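You operate a simulated robot arm through the tools that you are given. There is no shell and no other tool.

You run a simulated robot arm. Do the job below in one go: nothing can be reset, and whatever is moved stays where it is left.

Task
Press the small blue die into the grey holder.
Fine: the slide plate ends pulled out. Where these are worked on the way, their far stop is far enough and under half their travel is too little: slide plate.

The check looks at the end state, three seconds after you hand in, the way a careful person would. Anything else that was tipped, shoved, dropped, spilled or broken makes it a failure.

Robot
A 7-joint arm with a two-finger gripper, fixed in place. Base frame: the origin is on the floor under the middle of its stand, x ahead of it, y to its left, z up; the work surface is at about z = 0.86. Units: m, rad, N and s.
With the tool pointing down near the work surface it reaches from about 0.34 to 0.72 m from the base axis. Its first joint turns from -1.152 to 1.152 rad. Payload 2.45 kg.
Tool frame: the origin (TCP) lies between the finger pads and is the grasp point; the fingertips stand 0.026 m ahead of it; z points along the fingers, y is the line along which they close. The gripper opens to 0.096 m; its body begins 0.069 m behind the TCP.
Orientation is told as [roll, pitch, yaw] about the base's x, y, z axes, in that order, counted from this pose: with the fingers straight down and closing along the base's y, the tool's x points along the base's -x, its y along +y and its z along -z.

Tools
- The arm moves only by the tool nudge_tool. Its argument "moves" is a list that holds one entry, the list of rows, each a list of 7 numbers: the shift along the tool's x, y, z in m, then the turn, a rotation vector about the tool's x, y, z in rad, then the gripper command, from -1 (shut) to 1 (fully open), values between in proportion. In form: [[[tx, ty, tz, rx, ry, rz, gripper], ...]]. A call has 1 to 20 rows; each row is the pose to reach, as a shift and turn from the pose commanded when the call began, along the tool's axes at that moment. A row lasts 0.2 s, in which the tool goes at most 0.05 m and 0.15 rad; a call with a longer step from one row to the next is refused whole, and so is a gripper value outside its range. A pose out of reach is approached as far as the arm can. The call stops where the force on the tool passes 90 N (or 10 N more than at its start, if that is more) or the arm is blocked; 0.2 s more then pass. The fingers move at their own pace (about 0.05 m/s each) and stop on an object; they squeeze with about 28 N. The grip force told is the motor's: it shows also when the fingers shut on nothing. Time passes only in rows, and 0.2 s behind the last, so rows that repeat a pose let the fingers close. It gives the time, the measured TCP pose, the force on the tool (base axes), the opening and the grip force at its end, in the units of the frame above (readings bear some noise), with the torque about the TCP (base axes, N m) and any sound that the robot's microphone picked up.
- Cameras (640 x 400 px; columns grow to the right, rows downward): "scene" is fixed at [0.1702, -0.3898, 1.4479]; the picture's right is [0.69, -0.73, 0.00], its down [-0.34, -0.32, -0.89] and it looks along [0.64, 0.61, -0.47] (base axes); focal length 264 px, centre (320, 200). "wrist" rides on the gripper at [0.082, 0.003, -0.098] in the tool frame; the picture's right is [-0.04, 1.00, 0.00], its down [-0.73, -0.03, -0.68] and it looks along [-0.68, -0.03, 0.73] (tool axes); focal length 256 px, centre (320, 200). There is no depth. A picture from a camera that has moved, and an enlarged one, comes with that camera's place and axes in the base frame and with its lens. The place of the scene camera against the robot may be out by one fixed shift of up to 0.018 m in any direction.
- capture(camera): a new picture of that camera. The clock stands still meanwhile.
- enlarge(camera, box): a new picture of the part [left, top, right, bottom] of that camera's present view, enlarged. The clock stands still meanwhile.
- hand_in(): hands the job in; it is judged then, once.

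Nothing tells you positions but the pictures and the camera data. Unless the task says otherwise, let go and move clear before handing in.

The tools are called by a JSON object that holds its "method" and its "body". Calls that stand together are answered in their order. nudge_tool: Moves the arm, as the interface text tells. Its arguments: {"type":"object","properties":{"moves":{"type":"array","items":{"type":"array","items":{"type":"array","items":{"type":"number"}}}}},"required":["moves"]} The other tools are called the same way: capture (camera) takes a picture; enlarge (camera, box) takes an enlarged picture of a part of a camera's view; hand_in () hands the job in.

At the start:

```text
t: 0.0
tcp_pos: [0.4205, -0.1113, 1.3108]
ee_rot: [0.0, -0.001, 0.0]
force: [-0.2, -0.6, 0.8]
moment: [0.02, 0.0, 0.0]
width: 0.096
grip_force: 0.0
```

scene: 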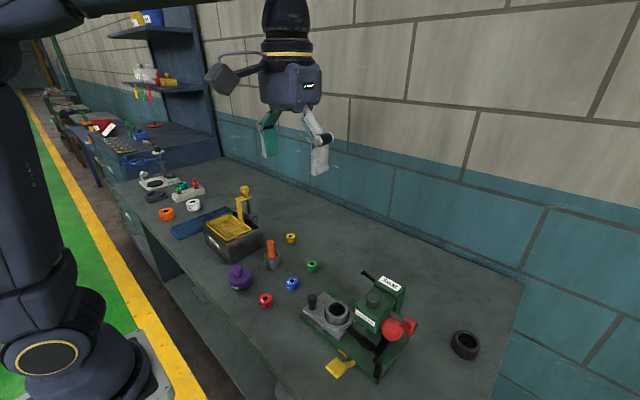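
wrist: 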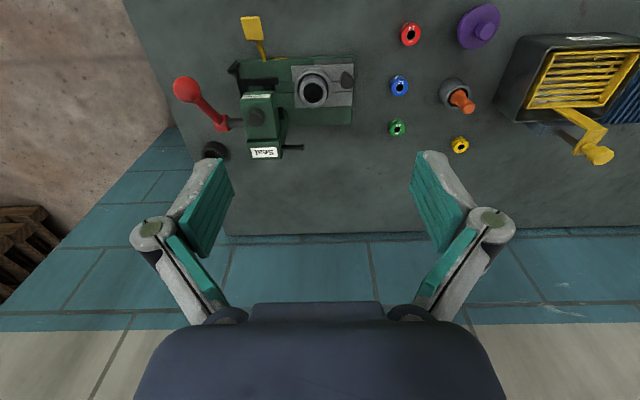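

I see a bench with a green press (red lever, slide plate with a grey holder, yellow pieces), several coloured rings/dies and other items. I'll take enlarged pictures to understand the press and the die before moving.

{"method": "enlarge", "body": {"camera": "scene", "box": [280, 240, 500, 390]}}

{"method": "enlarge", "body": {"camera": "wrist", "box": [160, 10, 440, 180]}}

{"method": "enlarge", "body": {"camera": "scene", "box": [130, 160, 340, 320]}}

```text
2.67 times, centred on (390, 315) of scene
camera zoom: at [0.1702, -0.3898, 1.4479], right [0.69, -0.73, 0.0], down [-0.34, -0.32, -0.89], along [0.64, 0.61, -0.47], focal length 703 px, centre (133, -107)
```

zoom: 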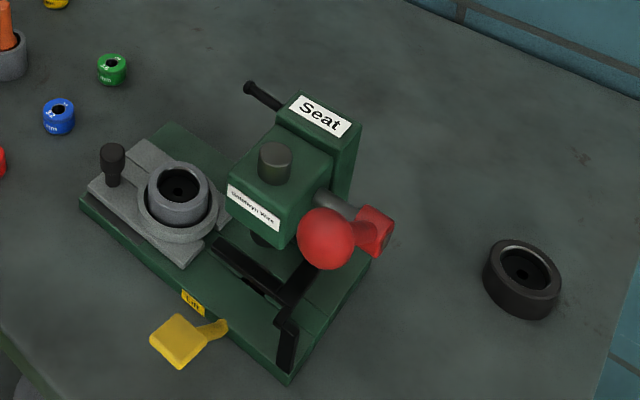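

```text
2.29 times, centred on (300, 95) of wrist
camera zoom: at [0.3385, -0.1097, 1.4088], right [0.04, 1.0, 0.0], down [0.73, -0.03, 0.68], along [0.68, -0.03, -0.73], focal length 585 px, centre (366, 440)
```

zoom: 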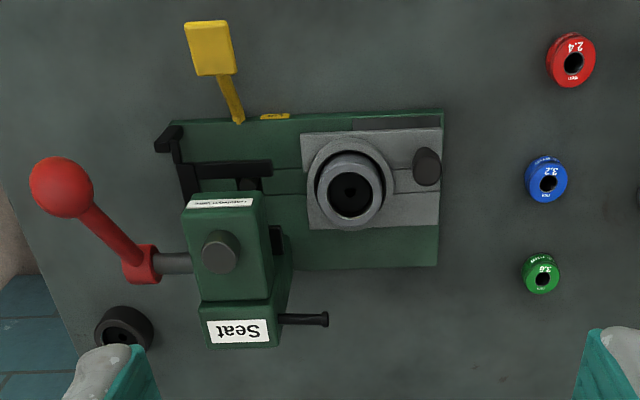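

```text
2.50 times, centred on (235, 240) of scene
camera zoom: at [0.1702, -0.3898, 1.4479], right [0.69, -0.73, 0.0], down [-0.34, -0.32, -0.89], along [0.64, 0.61, -0.47], focal length 659 px, centre (532, 100)
```

zoom: 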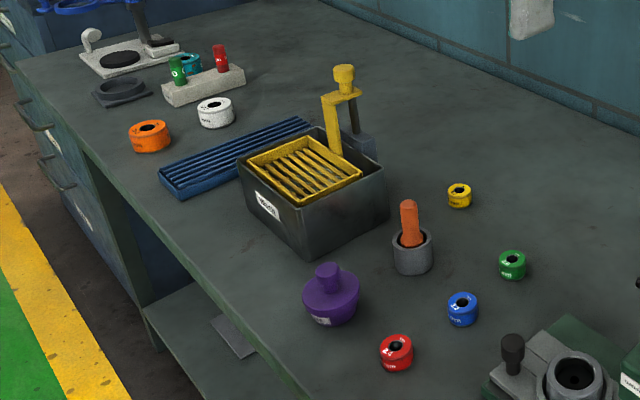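

The blue die (marked 3.2) is near (0.53, 0.04), the holder on the slide plate near (0.51, -0.13), the ram near (0.51, -0.22), and the red lever ball near (0.45, -0.28, 1.07). I'll look tighter at the details before moving.

{"method": "enlarge", "body": {"camera": "wrist", "box": [220, 50, 370, 165]}}

{"method": "enlarge", "body": {"camera": "scene", "box": [300, 260, 420, 380]}}

{"method": "enlarge", "body": {"camera": "wrist", "box": [370, 10, 500, 160]}}

{"method": "enlarge", "body": {"camera": "scene", "box": [250, 220, 340, 320]}}

```text
3.48 times, centred on (295, 108) of wrist
camera zoom: at [0.3385, -0.1097, 1.4088], right [0.04, 1.0, 0.0], down [0.73, -0.03, 0.68], along [0.68, -0.03, -0.73], focal length 890 px, centre (407, 522)
```

zoom: 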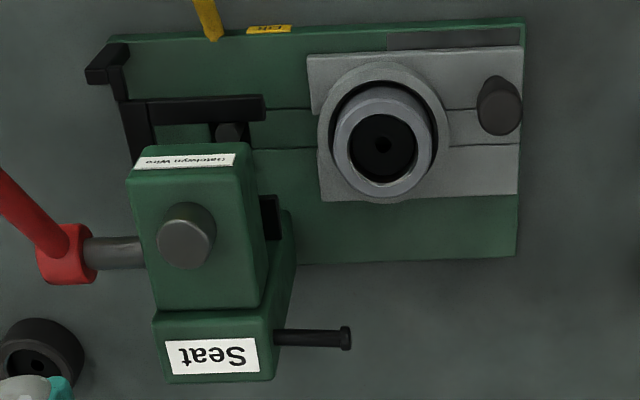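

```text
3.33 times, centred on (360, 320) of scene
camera zoom: at [0.1702, -0.3898, 1.4479], right [0.69, -0.73, 0.0], down [-0.34, -0.32, -0.89], along [0.64, 0.61, -0.47], focal length 879 px, centre (187, -200)
```

zoom: 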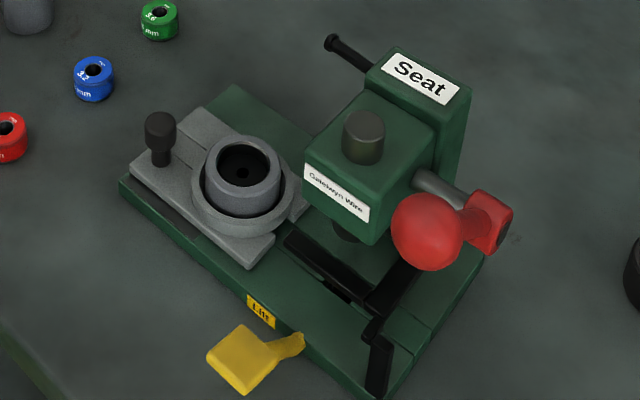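

```text
2.67 times, centred on (435, 85) of wrist
camera zoom: at [0.3385, -0.1097, 1.4088], right [0.04, 1.0, 0.0], down [0.73, -0.03, 0.68], along [0.68, -0.03, -0.73], focal length 683 px, centre (13, 507)
```

zoom: 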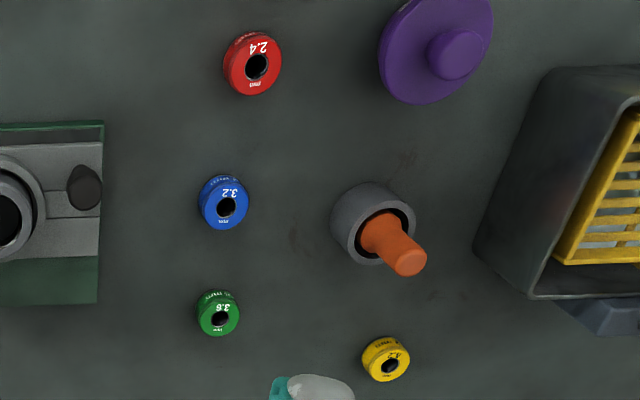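

```text
4.00 times, centred on (295, 270) of scene
camera zoom: at [0.1702, -0.3898, 1.4479], right [0.69, -0.73, 0.0], down [-0.34, -0.32, -0.89], along [0.64, 0.61, -0.47], focal length 1054 px, centre (420, -80)
```

zoom: 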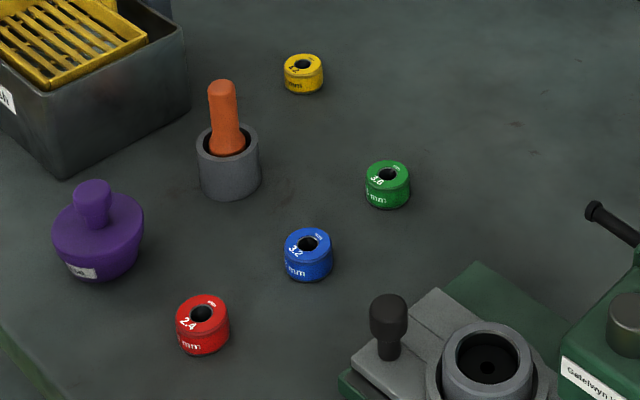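

The holder sits in a nest on the grey slide plate, which is now pulled out to the +y side, and the ram is over the far part of the rail. I'll move the wrist camera above the press, tilted to look down, for a better view.

{"method": "nudge_tool", "body": {"moves": [[[-0.03, -0.01, 0.028, 0, 0.095, 0, 1], [-0.06, -0.02, 0.055, 0, 0.19, 0, 1], [-0.09, -0.03, 0.083, 0, 0.285, 0, 1], [-0.1195, -0.039, 0.111, 0, 0.38, 0, 1]]]}}

{"method": "capture", "body": {"camera": "wrist"}}

```text
t: 1.0
tcp_pos: [0.5401, -0.1516, 1.1987]
ee_rot: [-0.002, 0.379, -0.001]
force: [-1.5, -0.6, -0.1]
moment: [-0.02, 0.0, 0.0]
width: 0.0961
grip_force: 0.2
```

```text
taken
camera wrist: at [0.5004, -0.1493, 1.3207], right [0.04, 1.0, -0.02], down [0.93, -0.03, 0.36], along [0.36, -0.03, -0.93], focal length 256 px, centre (320, 200)
```

wrist: 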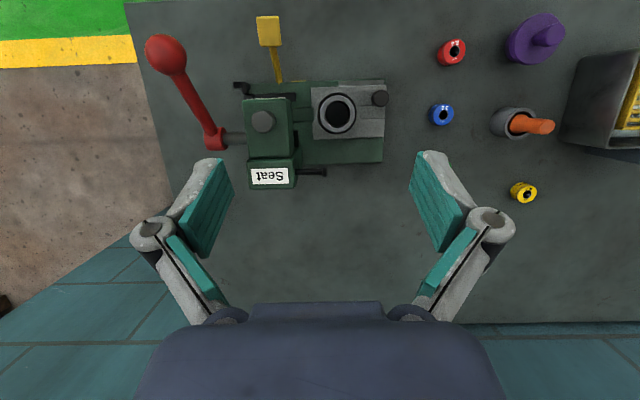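

The view is nearly straight down onto the press now. I'll enlarge the press, the lever and the die.

{"method": "enlarge", "body": {"camera": "wrist", "box": [225, 70, 395, 195]}}

{"method": "enlarge", "body": {"camera": "wrist", "box": [130, 10, 300, 160]}}

{"method": "enlarge", "body": {"camera": "wrist", "box": [400, 80, 480, 150]}}

```text
3.20 times, centred on (310, 132) of wrist
camera zoom: at [0.5004, -0.1493, 1.3207], right [0.04, 1.0, -0.02], down [0.93, -0.03, 0.36], along [0.36, -0.03, -0.93], focal length 819 px, centre (352, 416)
```

zoom: 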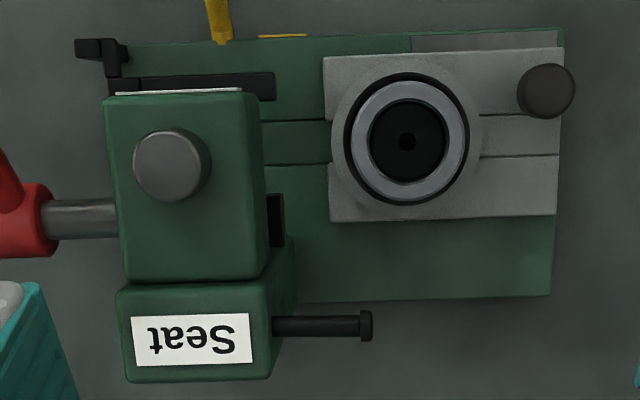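

```text
2.67 times, centred on (215, 85) of wrist
camera zoom: at [0.5004, -0.1493, 1.3207], right [0.04, 1.0, -0.02], down [0.93, -0.03, 0.36], along [0.36, -0.03, -0.93], focal length 683 px, centre (600, 507)
```

zoom: 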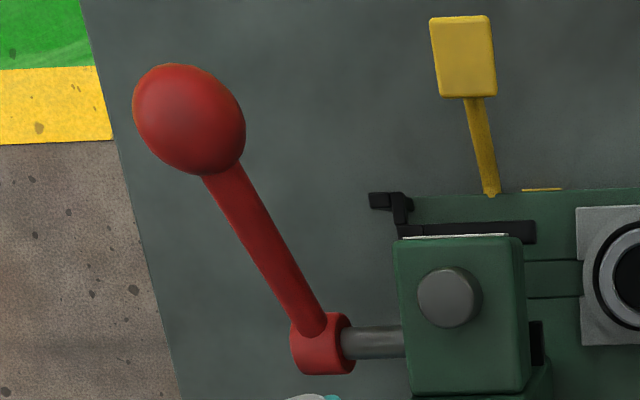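

```text
5.71 times, centred on (440, 115) of wrist
camera zoom: at [0.5004, -0.1493, 1.3207], right [0.04, 1.0, -0.02], down [0.93, -0.03, 0.36], along [0.36, -0.03, -0.93], focal length 1463 px, centre (-366, 686)
```

zoom: 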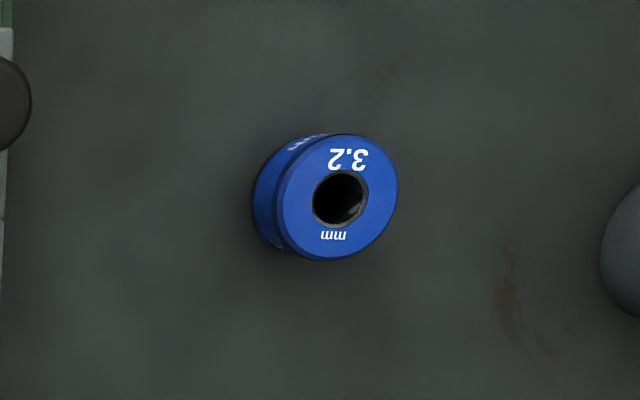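

Triangulating: die (0.529, 0.042, top 0.883), holder (0.522, -0.130), ram axis (0.519, -0.221), lever ball (0.456, -0.293, 1.06), hub (0.542, -0.296, 0.98), plate knob (0.500, -0.067, 0.915). I'll look from the front at a lower height to understand the black bracket and ram clearance.

{"method": "nudge_tool", "body": {"moves": [[[0.0149, 0, 0.0436, 0, -0.095, 0, 1], [0.0298, 0, 0.0872, 0, -0.19, 0, 1], [0.0446, 0, 0.1309, 0, -0.285, 0, 1], [0.0595, 0.0016, 0.1745, 0, -0.379, 0, 1], [0.0595, 0.0016, 0.1745, 0, -0.379, 0, 1]]]}}

{"method": "capture", "body": {"camera": "wrist"}}

{"method": "enlarge", "body": {"camera": "wrist", "box": [160, 60, 400, 220]}}

```text
t: 2.2
tcp_pos: [0.4212, -0.1504, 1.0589]
ee_rot: [0.001, 0.002, 0.001]
force: [0.2, 0.1, 0.3]
moment: [-0.02, 0.03, 0.01]
width: 0.0958
grip_force: 0.0
```

```text
taken
camera wrist: at [0.3387, -0.1474, 1.1577], right [0.04, 1.0, 0.0], down [0.73, -0.03, 0.68], along [0.68, -0.03, -0.73], focal length 256 px, centre (320, 200)
```

wrist: 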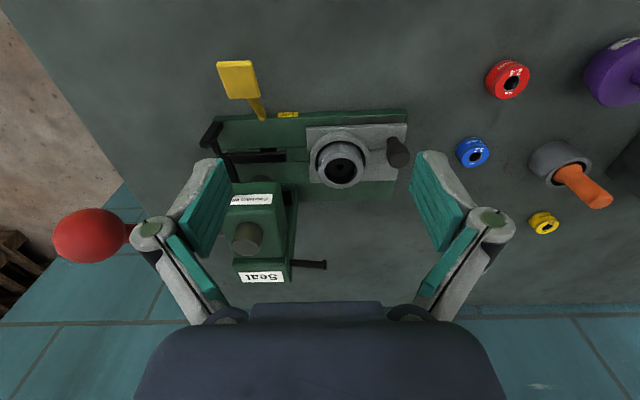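

```text
2.50 times, centred on (280, 140) of wrist
camera zoom: at [0.3387, -0.1474, 1.1577], right [0.04, 1.0, 0.0], down [0.73, -0.03, 0.68], along [0.68, -0.03, -0.73], focal length 640 px, centre (420, 350)
```

zoom: 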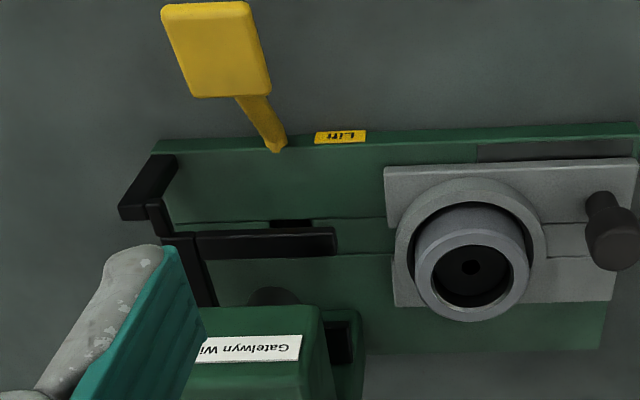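

The fork-shaped black bracket stands at about z 0.92 around the ram position, and the holder rim is at about z 0.906, so the die has to be started in the holder here and the plate pushed in under the ram. I'll now go above the blue die with the gripper part-open.

{"method": "nudge_tool", "body": {"moves": [[[-0.0216, 0.0384, 0.012, 0, 0, 0, 0.25], [-0.0432, 0.0768, 0.024, 0, 0, 0, 0.25], [-0.0648, 0.1152, 0.036, 0, 0, 0, 0.25], [-0.0864, 0.1536, 0.048, 0, 0, 0, 0.25], [-0.108, 0.192, 0.059, 0, 0, 0, 0.25], [-0.108, 0.192, 0.059, 0, 0, 0, 0.25]]]}}

{"method": "capture", "body": {"camera": "wrist"}}

{"method": "enlarge", "body": {"camera": "wrist", "box": [260, 60, 380, 150]}}

{"method": "enlarge", "body": {"camera": "scene", "box": [230, 200, 430, 340]}}

```text
t: 3.6
tcp_pos: [0.5277, 0.043, 1.0008]
ee_rot: [0.001, 0.0, 0.001]
force: [-0.1, -0.7, -0.4]
moment: [-0.03, -0.02, 0.0]
width: 0.0602
grip_force: 0.0
```

```text
taken
camera wrist: at [0.445, 0.0459, 1.0991], right [0.04, 1.0, 0.0], down [0.73, -0.03, 0.68], along [0.68, -0.03, -0.73], focal length 256 px, centre (320, 200)
```

wrist: 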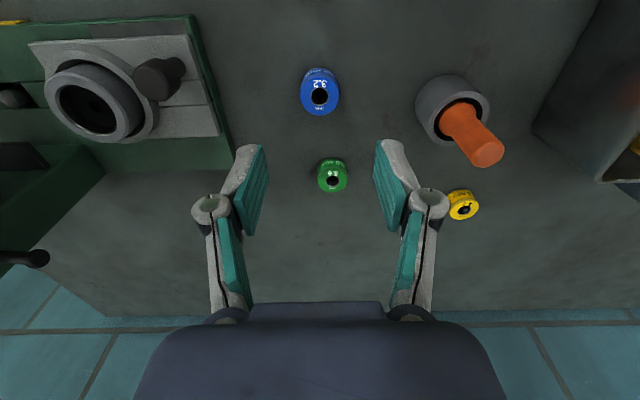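

```text
4.44 times, centred on (320, 105) of wrist
camera zoom: at [0.445, 0.0459, 1.0991], right [0.04, 1.0, 0.0], down [0.73, -0.03, 0.68], along [0.68, -0.03, -0.73], focal length 1138 px, centre (320, 622)
```

zoom: 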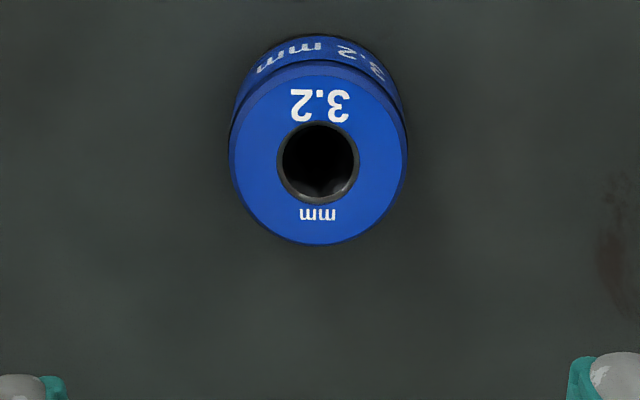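

```text
2.86 times, centred on (330, 270) of scene
camera zoom: at [0.1702, -0.3898, 1.4479], right [0.69, -0.73, 0.0], down [-0.34, -0.32, -0.89], along [0.64, 0.61, -0.47], focal length 753 px, centre (291, 0)
```

zoom: 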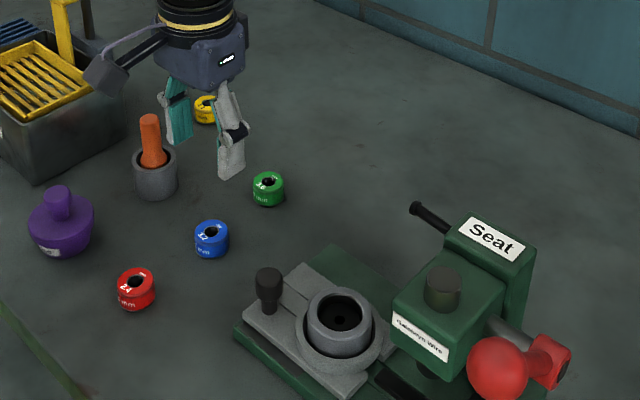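

The die's centre is at about (0.5265, 0.042), only about 1 mm off the TCP. I'll lower so the fingertips cover its upper half, then close.

{"method": "nudge_tool", "body": {"moves": [[[0.001, -0.001, 0.04, 0, 0, 0, 0.25], [0.001, -0.001, 0.075, 0, 0, 0, 0.25], [0.001, -0.001, 0.102, 0, 0, 0, 0.25], [0.001, -0.001, 0.102, 0, 0, 0, 0.25]]]}}

{"method": "capture", "body": {"camera": "wrist"}}

{"method": "enlarge", "body": {"camera": "scene", "box": [240, 220, 360, 310]}}

```text
t: 4.6
tcp_pos: [0.527, 0.0419, 0.8973]
ee_rot: [0.0, -0.001, 0.001]
force: [-0.3, 1.0, -0.2]
moment: [0.01, -0.03, -0.01]
width: 0.0599
grip_force: 0.0
```

```text
taken
camera wrist: at [0.4444, 0.0448, 0.9964], right [0.04, 1.0, 0.0], down [0.73, -0.03, 0.68], along [0.68, -0.03, -0.73], focal length 256 px, centre (320, 200)
```

wrist: 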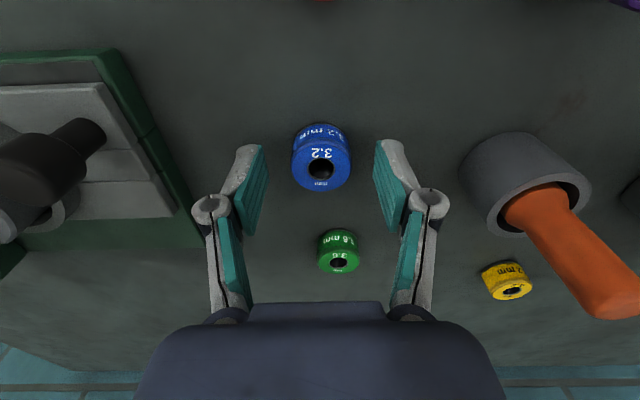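

```text
4.44 times, centred on (300, 265) of scene
camera zoom: at [0.1702, -0.3898, 1.4479], right [0.69, -0.73, 0.0], down [-0.34, -0.32, -0.89], along [0.64, 0.61, -0.47], focal length 1172 px, centre (409, -89)
```

zoom: 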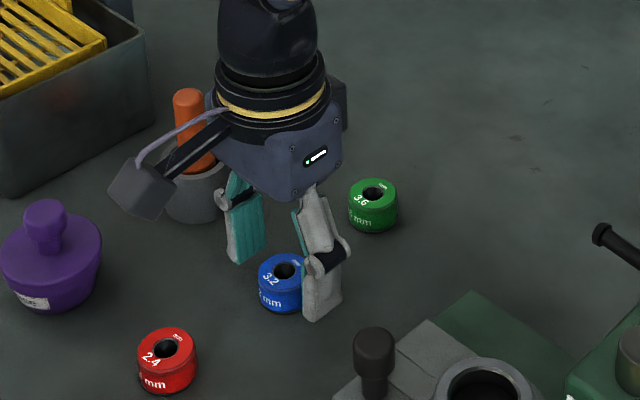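

The fingers straddle the die well (die top about z 0.880, centred within 1 mm). Closing now.

{"method": "nudge_tool", "body": {"moves": [[[0, 0, 0, 0, 0, 0, -1], [0, 0, 0, 0, 0, 0, -1], [0, 0, 0, 0, 0, 0, -1], [0, 0, 0, 0, 0, 0, -1]]]}}

{"method": "capture", "body": {"camera": "wrist"}}

```text
t: 5.6
tcp_pos: [0.5266, 0.0418, 0.8982]
ee_rot: [0.001, 0.002, 0.0]
force: [1.0, 0.3, 0.8]
moment: [0.02, 0.02, -0.01]
width: 0.033
grip_force: 28.0
```

```text
taken
camera wrist: at [0.4444, 0.0448, 0.9967], right [0.04, 1.0, 0.0], down [0.73, -0.03, 0.68], along [0.68, -0.03, -0.73], focal length 256 px, centre (320, 200)
```

wrist: 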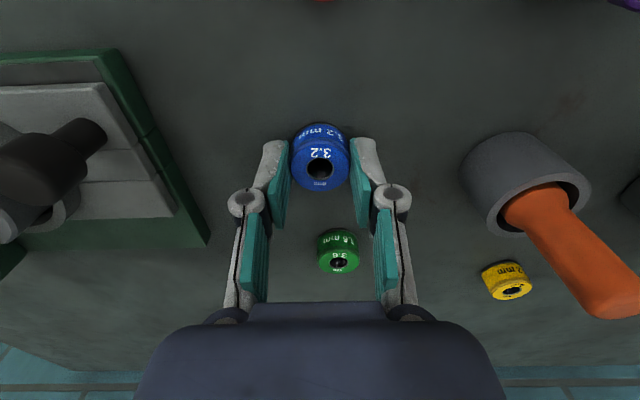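

Die gripped at 0.033 m width. I'll lift it straight up, turn the wrist so the fingers close along x (clear of the press head), and hover above the holder.

{"method": "nudge_tool", "body": {"moves": [[[0, 0, -0.04, 0, 0, 0, -1], [0, 0, -0.08, 0, 0, 0, -1], [0, 0, -0.115, 0, 0, 0, -1], [0, 0, -0.135, 0, 0, 0.143, -1], [0, -0.005, -0.135, 0, 0, 0.286, -1], [0, -0.015, -0.135, 0, 0, 0.429, -1], [0, -0.03, -0.135, 0, 0, 0.572, -1], [0, -0.05, -0.135, 0, 0, 0.715, -1], [0, -0.07, -0.135, 0, 0, 0.858, -1], [0.002, -0.09, -0.135, 0, 0, 1.001, -1], [0.003, -0.11, -0.135, 0, 0, 1.144, -1], [0.004, -0.13, -0.135, 0, 0, 1.287, -1], [0.005, -0.15, -0.135, 0, 0, 1.43, -1], [0.0056, -0.173, -0.135, 0, 0, 1.5708, -1], [0.0056, -0.173, -0.135, 0, 0, 1.5708, -1]]]}}

{"method": "capture", "body": {"camera": "wrist"}}

{"method": "capture", "body": {"camera": "scene"}}

```text
t: 8.8
tcp_pos: [0.5212, -0.1321, 1.0338]
ee_rot: [-0.001, 0.0, -1.572]
force: [-0.2, -0.4, -0.8]
moment: [0.02, 0.02, 0.02]
width: 0.033
grip_force: 28.1
```

```text
taken
camera wrist: at [0.524, -0.0507, 1.1322], right [1.0, -0.04, 0.0], down [-0.03, -0.73, 0.68], along [-0.03, -0.68, -0.73], focal length 256 px, centre (320, 200)
```

wrist: 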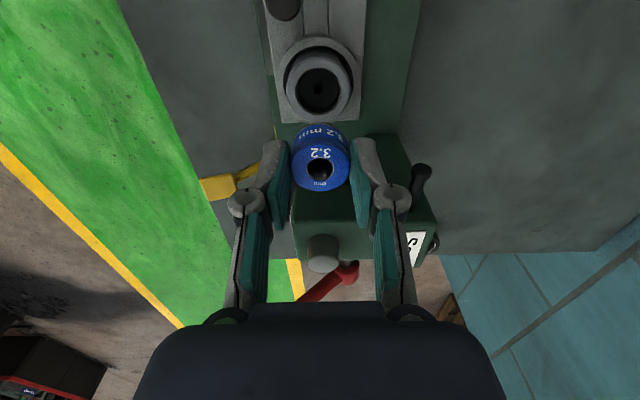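

```text
taken
```

scene: 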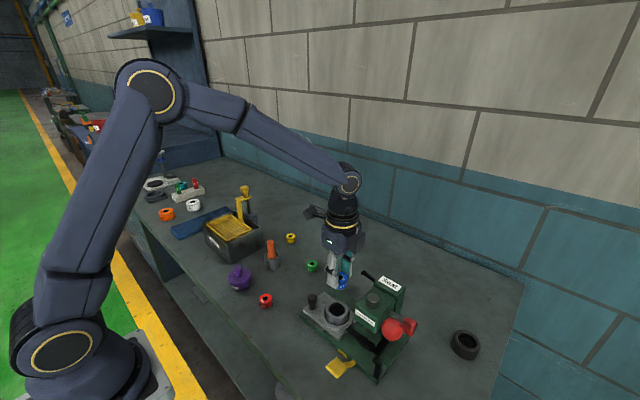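

The die is held above the holder and the wrist looks along -y. I'll enlarge to measure the alignment.

{"method": "enlarge", "body": {"camera": "wrist", "box": [250, 20, 410, 140]}}

{"method": "enlarge", "body": {"camera": "wrist", "box": [250, 100, 410, 220]}}

{"method": "enlarge", "body": {"camera": "scene", "box": [290, 230, 430, 380]}}

```text
3.33 times, centred on (330, 80) of wrist
camera zoom: at [0.524, -0.0507, 1.1322], right [1.0, -0.04, 0.0], down [-0.03, -0.73, 0.68], along [-0.03, -0.68, -0.73], focal length 853 px, centre (287, 600)
```

zoom: 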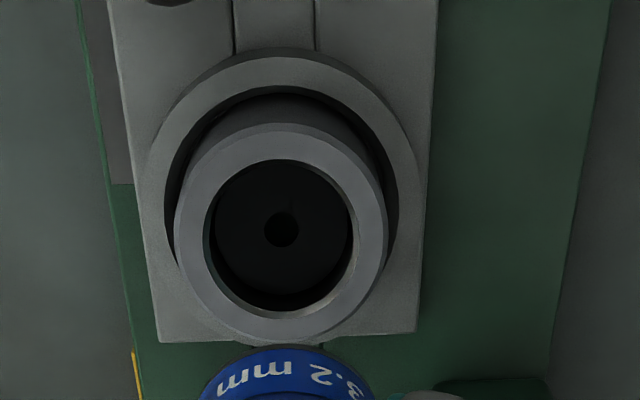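

```text
3.33 times, centred on (330, 160) of wrist
camera zoom: at [0.524, -0.0507, 1.1322], right [1.0, -0.04, 0.0], down [-0.03, -0.73, 0.68], along [-0.03, -0.68, -0.73], focal length 853 px, centre (287, 333)
```

zoom: 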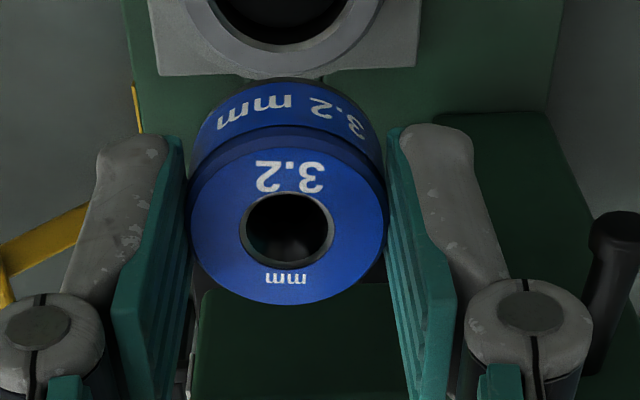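

```text
2.67 times, centred on (360, 305) of scene
camera zoom: at [0.1702, -0.3898, 1.4479], right [0.69, -0.73, 0.0], down [-0.34, -0.32, -0.89], along [0.64, 0.61, -0.47], focal length 703 px, centre (213, -80)
```

zoom: 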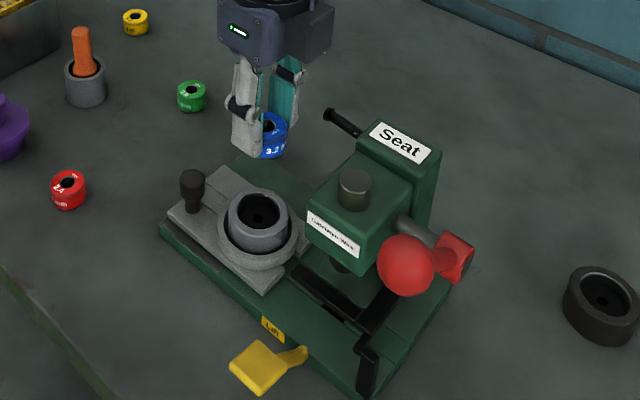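

I'll enlarge the holder bore more to gauge the bore size, chamfer and depth.

{"method": "enlarge", "body": {"camera": "wrist", "box": [280, 50, 360, 120]}}

{"method": "enlarge", "body": {"camera": "scene", "box": [310, 285, 370, 335]}}

```text
5.71 times, centred on (320, 85) of wrist
camera zoom: at [0.524, -0.0507, 1.1322], right [1.0, -0.04, 0.0], down [-0.03, -0.73, 0.68], along [-0.03, -0.68, -0.73], focal length 1463 px, centre (320, 857)
```

zoom: 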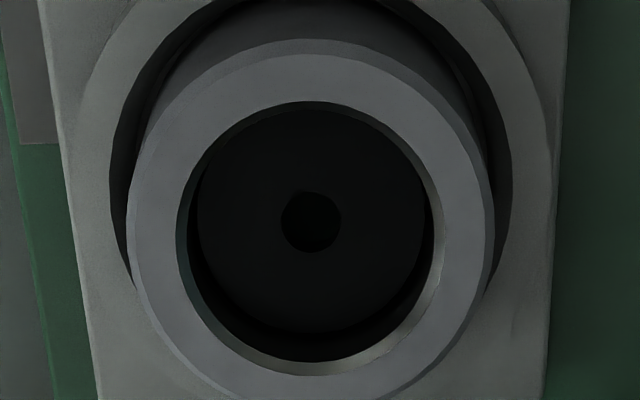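

```text
8.00 times, centred on (340, 310) of scene
camera zoom: at [0.1702, -0.3898, 1.4479], right [0.69, -0.73, 0.0], down [-0.34, -0.32, -0.89], along [0.64, 0.61, -0.47], focal length 2109 px, centre (160, -680)
```

zoom: 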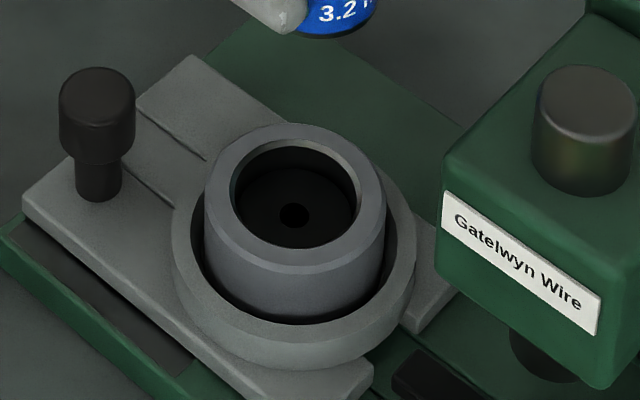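

The holder bore is at about (0.5195, -0.132) with a chamfered mouth, a millimetre or two off the die. I'll correct and lower until the die is about 1 cm above the rim, then re-check.

{"method": "nudge_tool", "body": {"moves": [[[0.0015, -0.0014, 0.03, 0, 0, 0, -1], [0.0015, -0.0014, 0.06, 0, 0, 0, -1], [0.0015, -0.0014, 0.077, 0, 0, 0, -1], [0.0015, -0.0014, 0.077, 0, 0, 0, -1]]]}}

{"method": "enlarge", "body": {"camera": "wrist", "box": [240, 80, 400, 200]}}

{"method": "enlarge", "body": {"camera": "scene", "box": [305, 265, 385, 335]}}

```text
t: 9.8
tcp_pos: [0.5212, -0.1295, 0.9567]
ee_rot: [-0.002, 0.001, -1.571]
force: [-0.7, -0.1, -1.6]
moment: [-0.02, -0.02, -0.02]
width: 0.0328
grip_force: 28.3
```

```text
3.33 times, centred on (320, 140) of wrist
camera zoom: at [0.5228, -0.0486, 1.0549], right [1.0, -0.04, 0.0], down [-0.03, -0.73, 0.68], along [-0.03, -0.68, -0.73], focal length 853 px, centre (320, 400)
```

zoom: 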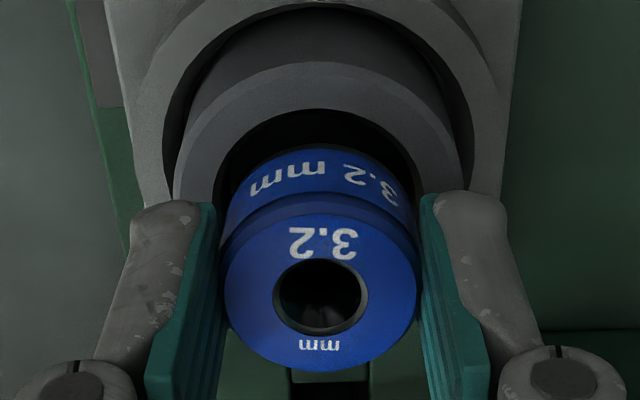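

```text
5.71 times, centred on (345, 300) of scene
camera zoom: at [0.1702, -0.3898, 1.4479], right [0.69, -0.73, 0.0], down [-0.34, -0.32, -0.89], along [0.64, 0.61, -0.47], focal length 1506 px, centre (177, -371)
```

zoom: 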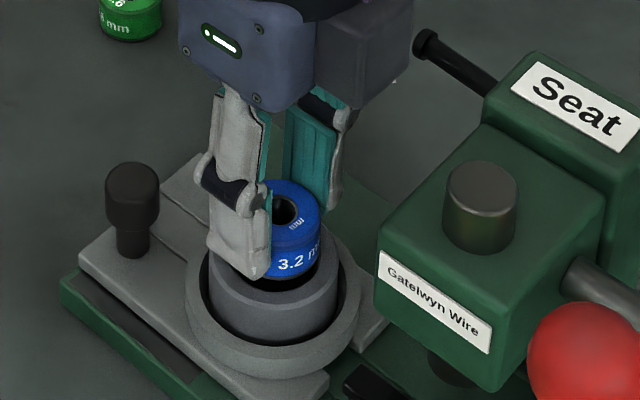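

The die is centred over the bore within about a millimetre (rim at about z 0.910). I'll lower it gently in small steps, watching the force.

{"method": "nudge_tool", "body": {"moves": [[[0.0005, 0, 0.005, 0, 0, 0, -1], [0.0005, 0, 0.009, 0, 0, 0, -1], [0.0005, 0, 0.012, 0, 0, 0, -1]]]}}

{"method": "enlarge", "body": {"camera": "wrist", "box": [240, 80, 400, 200]}}

{"method": "enlarge", "body": {"camera": "scene", "box": [305, 265, 385, 335]}}

```text
t: 10.6
tcp_pos: [0.5201, -0.1288, 0.9443]
ee_rot: [-0.002, 0.001, -1.571]
force: [0.7, -0.3, -1.3]
moment: [0.0, 0.03, 0.03]
width: 0.0328
grip_force: 28.2
```

```text
3.33 times, centred on (320, 140) of wrist
camera zoom: at [0.5226, -0.0487, 1.0431], right [1.0, -0.04, 0.0], down [-0.03, -0.73, 0.68], along [-0.03, -0.68, -0.73], focal length 853 px, centre (320, 400)
```

zoom: 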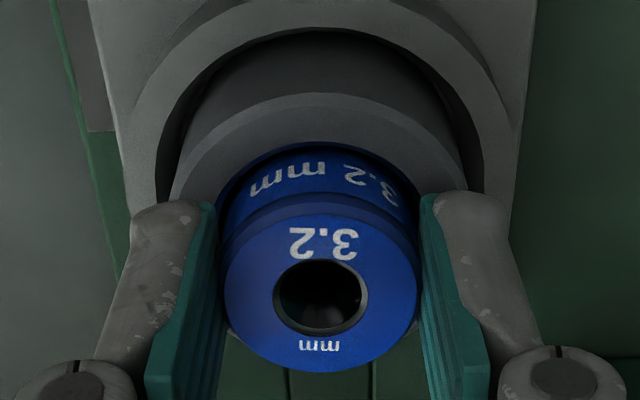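

```text
5.71 times, centred on (345, 300) of scene
camera zoom: at [0.1702, -0.3898, 1.4479], right [0.69, -0.73, 0.0], down [-0.34, -0.32, -0.89], along [0.64, 0.61, -0.47], focal length 1506 px, centre (177, -371)
```

zoom: 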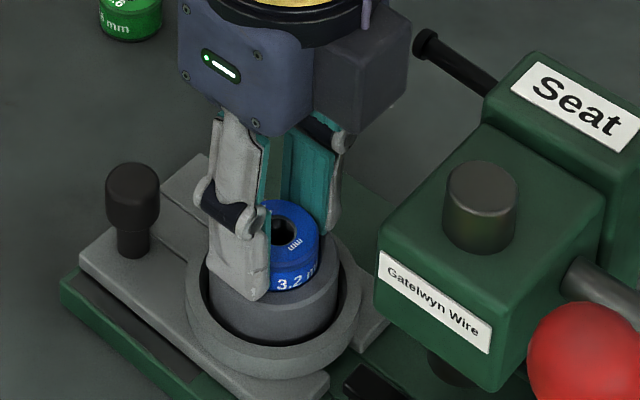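

No contact force yet and the die's lower edge has entered the mouth. Continuing down in small steps.

{"method": "nudge_tool", "body": {"moves": [[[0, 0, 0.002, 0, 0, 0, -1], [0, 0, 0.004, 0, 0, 0, -1]]]}}

{"method": "enlarge", "body": {"camera": "scene", "box": [305, 265, 385, 335]}}

{"method": "enlarge", "body": {"camera": "wrist", "box": [240, 80, 400, 200]}}

```text
t: 11.2
tcp_pos: [0.5204, -0.1303, 0.9424]
ee_rot: [0.0, -0.001, -1.571]
force: [-5.2, 0.0, 22.2]
moment: [0.04, 0.2, 0.03]
width: 0.0329
grip_force: 28.3
```

```text
5.71 times, centred on (345, 300) of scene
camera zoom: at [0.1697, -0.3897, 1.448], right [0.69, -0.73, 0.0], down [-0.34, -0.32, -0.89], along [0.65, 0.61, -0.47], focal length 1506 px, centre (177, -371)
```

zoom: 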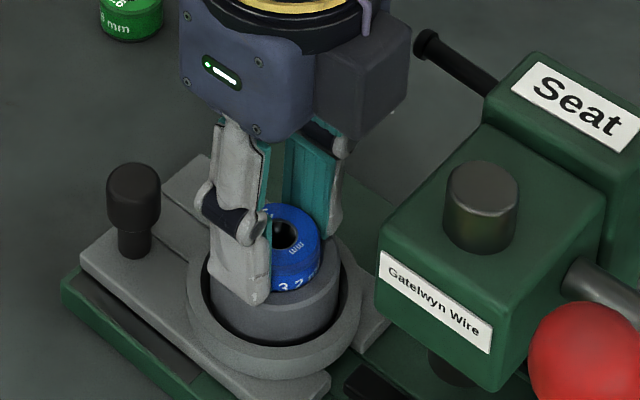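

```text
3.33 times, centred on (320, 140) of wrist
camera zoom: at [0.5225, -0.0489, 1.0401], right [1.0, -0.04, 0.0], down [-0.03, -0.73, 0.68], along [-0.03, -0.68, -0.73], focal length 853 px, centre (320, 400)
```

zoom: 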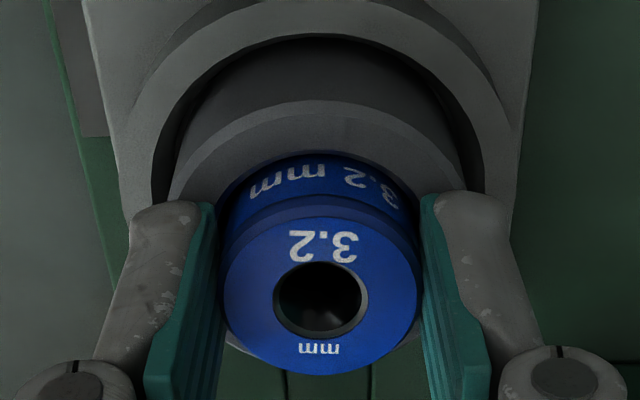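

Contact at 22 N about 6 mm below the rim: the die is in the mouth of the bore. I'll ease off the load and open the fingers slightly to release it.

{"method": "nudge_tool", "body": {"moves": [[[0, -0.0005, -0.001, 0, 0, 0, -1], [0, -0.0005, -0.0015, 0, 0, 0, -0.2], [0, -0.0005, -0.0015, 0, 0, 0, 0.0], [0, -0.0005, -0.0015, 0, 0, 0, 0.0], [0, -0.0005, -0.0015, 0, 0, 0, 0.0]]]}}

{"method": "enlarge", "body": {"camera": "scene", "box": [305, 265, 385, 335]}}

{"method": "enlarge", "body": {"camera": "wrist", "box": [240, 80, 400, 200]}}

```text
t: 12.4
tcp_pos: [0.5203, -0.1296, 0.9418]
ee_rot: [-0.003, 0.0, -1.571]
force: [0.0, 0.0, 0.6]
moment: [-0.04, 0.0, 0.02]
width: 0.0479
grip_force: 0.1
```

```text
5.71 times, centred on (345, 300) of scene
camera zoom: at [0.1702, -0.3898, 1.4479], right [0.69, -0.73, 0.0], down [-0.34, -0.32, -0.89], along [0.64, 0.61, -0.47], focal length 1506 px, centre (177, -371)
```

zoom: 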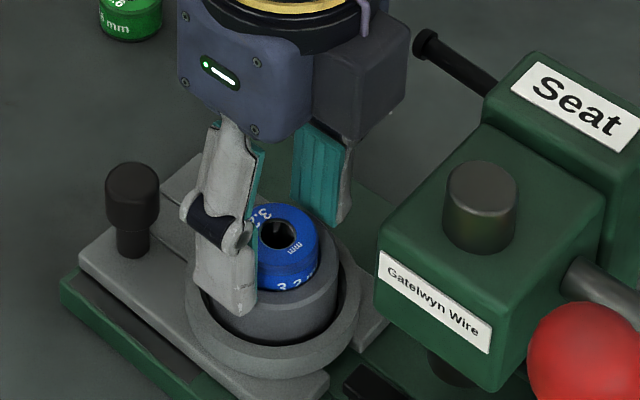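

```text
3.33 times, centred on (320, 140) of wrist
camera zoom: at [0.5221, -0.0488, 1.0402], right [1.0, -0.04, 0.0], down [-0.03, -0.73, 0.68], along [-0.03, -0.68, -0.73], focal length 853 px, centre (320, 400)
```

zoom: 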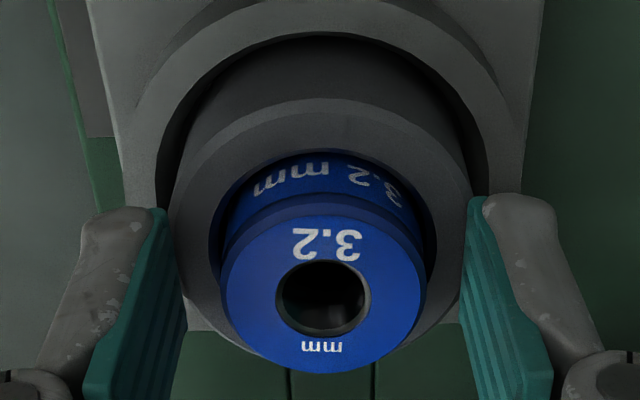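

The die stands upright in the mouth of the holder. I'll rise clear and check it.

{"method": "nudge_tool", "body": {"moves": [[[0, 0, -0.01, 0, 0, 0, 0.0], [0, 0, -0.04, 0, 0, 0, 0.0], [0, 0, -0.08, 0, 0, 0, 0.0], [0, 0, -0.12, 0, 0, 0, -0.5], [0, 0, -0.12, 0, 0, 0, -1]]]}}

{"method": "enlarge", "body": {"camera": "scene", "box": [290, 250, 430, 370]}}

{"method": "capture", "body": {"camera": "wrist"}}

{"method": "enlarge", "body": {"camera": "wrist", "box": [260, 0, 440, 135]}}

```text
t: 13.6
tcp_pos: [0.5191, -0.1292, 1.0622]
ee_rot: [-0.001, -0.001, -1.569]
force: [0.2, -0.1, 0.4]
moment: [0.02, 0.0, 0.01]
width: 0.0
grip_force: 5.5
```

```text
3.33 times, centred on (360, 310) of scene
camera zoom: at [0.1702, -0.3898, 1.4479], right [0.69, -0.73, 0.0], down [-0.34, -0.32, -0.89], along [0.64, 0.61, -0.47], focal length 879 px, centre (187, -167)
```

zoom: 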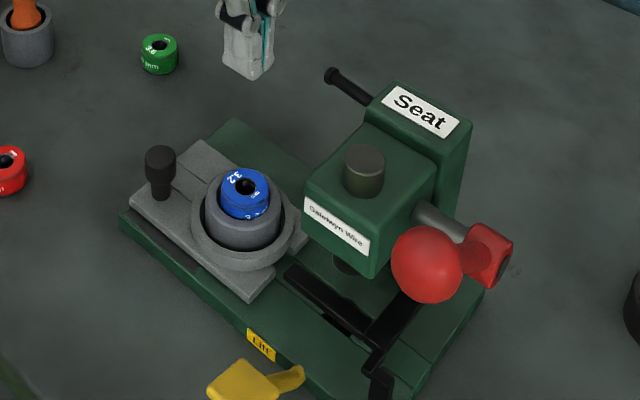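

```text
taken
camera wrist: at [0.5224, -0.0479, 1.1607], right [1.0, -0.04, 0.0], down [-0.03, -0.73, 0.68], along [-0.03, -0.68, -0.73], focal length 256 px, centre (320, 200)
```

wrist: 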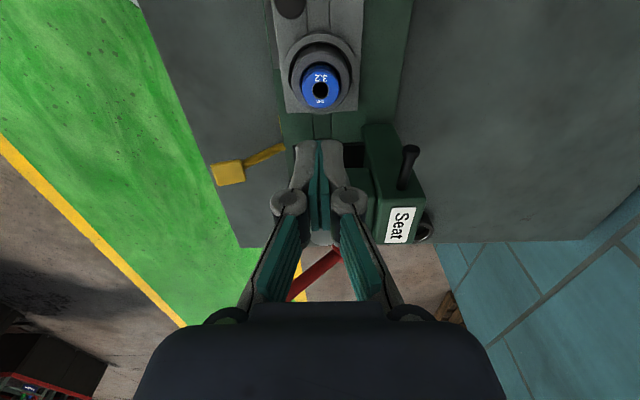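

```text
2.96 times, centred on (350, 68) of wrist
camera zoom: at [0.5224, -0.0479, 1.1607], right [1.0, -0.04, 0.0], down [-0.03, -0.73, 0.68], along [-0.03, -0.68, -0.73], focal length 758 px, centre (231, 593)
```

zoom: 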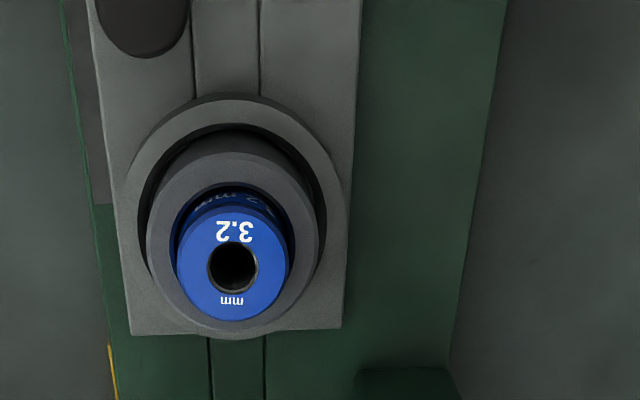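

The die stands straight in the holder mouth, top at about z 0.924. I'll check the clearance under the ram before sliding the plate in.

{"method": "enlarge", "body": {"camera": "scene", "box": [340, 290, 410, 345]}}

{"method": "enlarge", "body": {"camera": "scene", "box": [355, 320, 425, 385]}}

```text
7.27 times, centred on (375, 318) of scene
camera zoom: at [0.1702, -0.3898, 1.4479], right [0.69, -0.73, 0.0], down [-0.34, -0.32, -0.89], along [0.64, 0.61, -0.47], focal length 1917 px, centre (-80, -654)
```

zoom: 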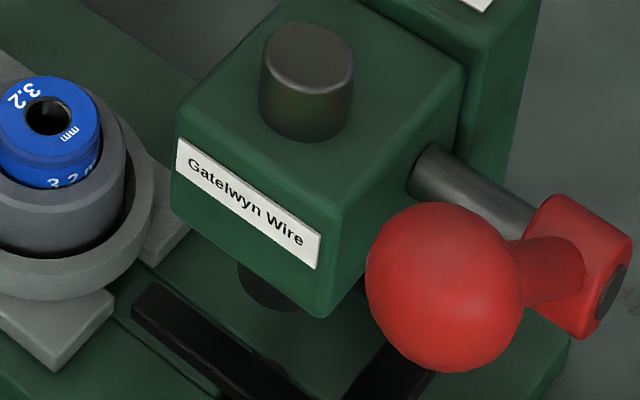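

```text
6.15 times, centred on (390, 352) of scene
camera zoom: at [0.1702, -0.3898, 1.4479], right [0.69, -0.73, 0.0], down [-0.34, -0.32, -0.89], along [0.64, 0.61, -0.47], focal length 1622 px, centre (-111, -738)
```

zoom: 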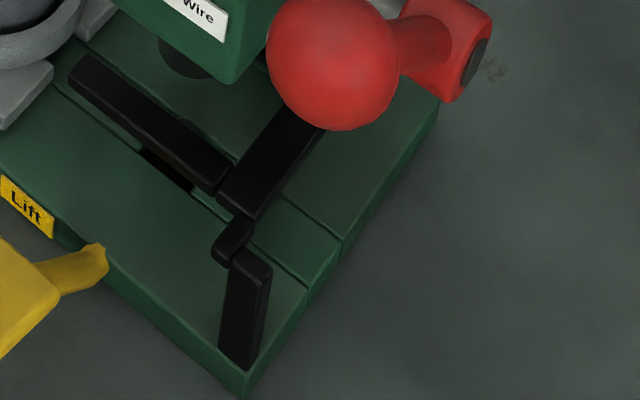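

The ram's underside is at about z 0.931, the die top at 0.924, so it should pass. I'll go to the +y side of the plate's knob with closed, slightly leaning fingers to push the plate in.

{"method": "nudge_tool", "body": {"moves": [[[0.03, -0.005, 0.0, 0, -0.06, 0, -1], [0.06, -0.01, 0.01, 0, -0.12, 0, -1], [0.09, -0.015, 0.03, 0, -0.18, 0, -1], [0.12, -0.0195, 0.06, 0, -0.25, 0, -1], [0.12, -0.0195, 0.09, 0, -0.25, 0, -1], [0.12, -0.0195, 0.12, 0, -0.25, 0, -1], [0.12, -0.0195, 0.12, 0, -0.25, 0, -1]]]}}

{"method": "capture", "body": {"camera": "wrist"}}

{"method": "enlarge", "body": {"camera": "scene", "box": [270, 220, 410, 340]}}

```text
t: 15.2
tcp_pos: [0.5011, -0.0099, 0.9413]
ee_rot: [-0.001, -0.249, -1.571]
force: [0.5, 0.2, 0.0]
moment: [-0.03, 0.02, -0.01]
width: 0.0
grip_force: 28.2
```

```text
taken
camera wrist: at [0.5034, 0.0927, 1.0162], right [1.0, -0.04, 0.01], down [-0.03, -0.54, 0.84], along [-0.03, -0.84, -0.54], focal length 256 px, centre (320, 200)
```

wrist: 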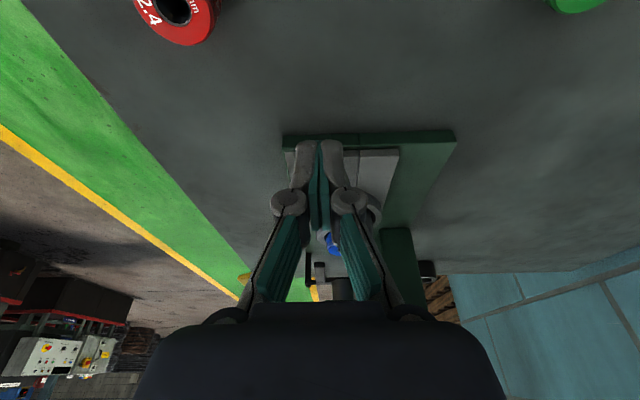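

```text
3.33 times, centred on (340, 280) of scene
camera zoom: at [0.1702, -0.3898, 1.4479], right [0.69, -0.73, 0.0], down [-0.34, -0.32, -0.89], along [0.64, 0.61, -0.47], focal length 879 px, centre (253, -67)
```

zoom: 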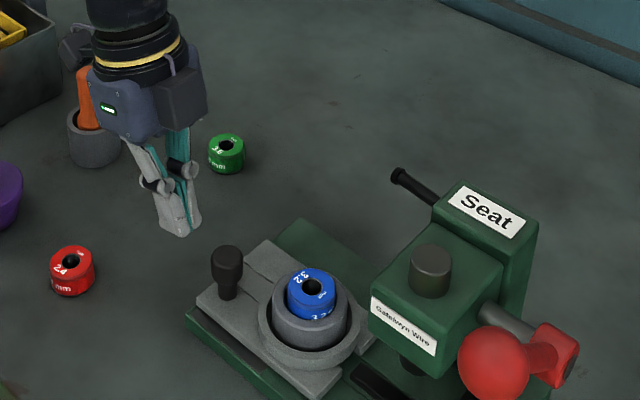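

The fingers are behind the knob on the +y side. I'll lower a little and approach the knob, then check.

{"method": "nudge_tool", "body": {"moves": [[[0.0045, 0, 0.0174, 0, 0, 0, -1], [-0.0052, 0, 0.0199, 0, 0, 0, -1], [-0.0149, 0, 0.0223, 0, 0, 0, -1]]]}}

{"method": "enlarge", "body": {"camera": "scene", "box": [290, 250, 380, 330]}}

{"method": "enlarge", "body": {"camera": "wrist", "box": [240, 110, 440, 260]}}

```text
t: 16.0
tcp_pos: [0.4999, -0.0301, 0.9232]
ee_rot: [-0.002, -0.249, -1.57]
force: [-0.8, 0.4, -0.4]
moment: [-0.01, -0.03, 0.02]
width: 0.0002
grip_force: 28.1
```

```text
5.00 times, centred on (335, 290) of scene
camera zoom: at [0.1702, -0.3898, 1.4479], right [0.69, -0.73, 0.0], down [-0.34, -0.32, -0.89], along [0.64, 0.61, -0.47], focal length 1318 px, centre (245, -250)
```

zoom: 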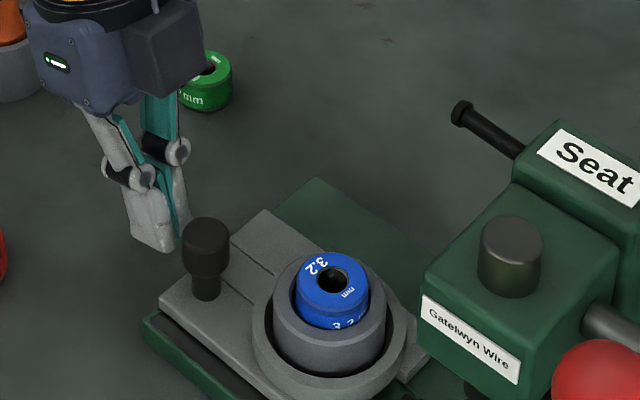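

```text
2.67 times, centred on (340, 185) of wrist
camera zoom: at [0.503, 0.0728, 0.9984], right [1.0, -0.04, 0.01], down [-0.03, -0.54, 0.84], along [-0.03, -0.84, -0.54], focal length 683 px, centre (267, 240)
```

zoom: 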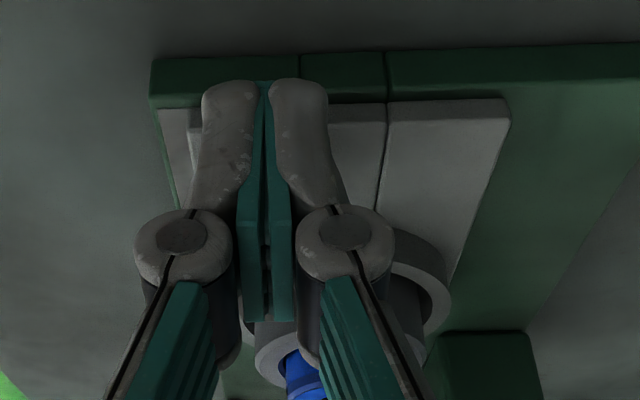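

The fingertips are right behind the knob. I'll push the plate slowly toward -y.

{"method": "nudge_tool", "body": {"moves": [[[-0.0078, 0, 0.002, 0, 0, 0, -1], [-0.0136, 0, 0.0035, 0, 0, 0, -1], [-0.0194, 0, 0.0049, 0, 0, 0, -1], [-0.0252, 0, 0.0064, 0, 0, 0, -1], [-0.031, 0, 0.0079, 0, 0, 0, -1], [-0.0368, 0, 0.0094, 0, 0, 0, -1], [-0.0426, 0, 0.0109, 0, 0, 0, -1], [-0.0485, 0, 0.0124, 0, 0, 0, -1]]]}}

{"method": "enlarge", "body": {"camera": "scene", "box": [290, 240, 430, 360]}}

```text
t: 17.8
tcp_pos: [0.5, -0.081, 0.9246]
ee_rot: [-0.001, -0.248, -1.571]
force: [-0.7, 0.6, -1.1]
moment: [-0.01, 0.02, -0.02]
width: 0.006
grip_force: 28.6
```

```text
3.33 times, centred on (360, 300) of scene
camera zoom: at [0.1702, -0.3898, 1.4479], right [0.69, -0.73, 0.0], down [-0.34, -0.32, -0.89], along [0.64, 0.61, -0.47], focal length 879 px, centre (187, -133)
```

zoom: 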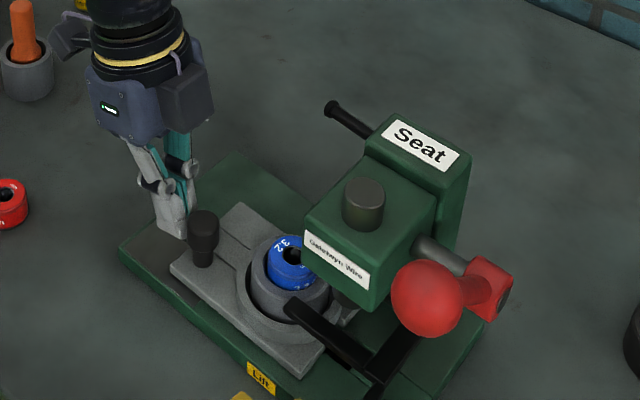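

The plate slides freely and the die rides upright. Continuing to push toward the far stop in small steps.

{"method": "nudge_tool", "body": {"moves": [[[-0.0058, 0, 0.0015, 0, 0, 0, -1], [-0.0116, 0, 0.003, 0, 0, 0, -1], [-0.0174, 0, 0.0044, 0, 0, 0, -1], [-0.0233, 0, 0.0059, 0, 0, 0, -1]]]}}

{"method": "enlarge", "body": {"camera": "scene", "box": [310, 260, 420, 350]}}

```text
t: 18.8
tcp_pos: [0.5017, -0.1038, 0.9243]
ee_rot: [0.0, -0.249, -1.57]
force: [-0.4, 0.4, 0.0]
moment: [-0.02, 0.02, 0.02]
width: 0.0
grip_force: 28.2
```

```text
4.44 times, centred on (365, 305) of scene
camera zoom: at [0.1702, -0.3898, 1.4479], right [0.69, -0.73, 0.0], down [-0.34, -0.32, -0.89], along [0.64, 0.61, -0.47], focal length 1172 px, centre (120, -267)
```

zoom: 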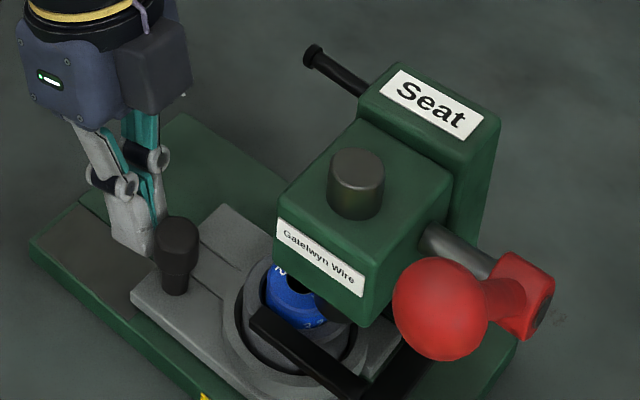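

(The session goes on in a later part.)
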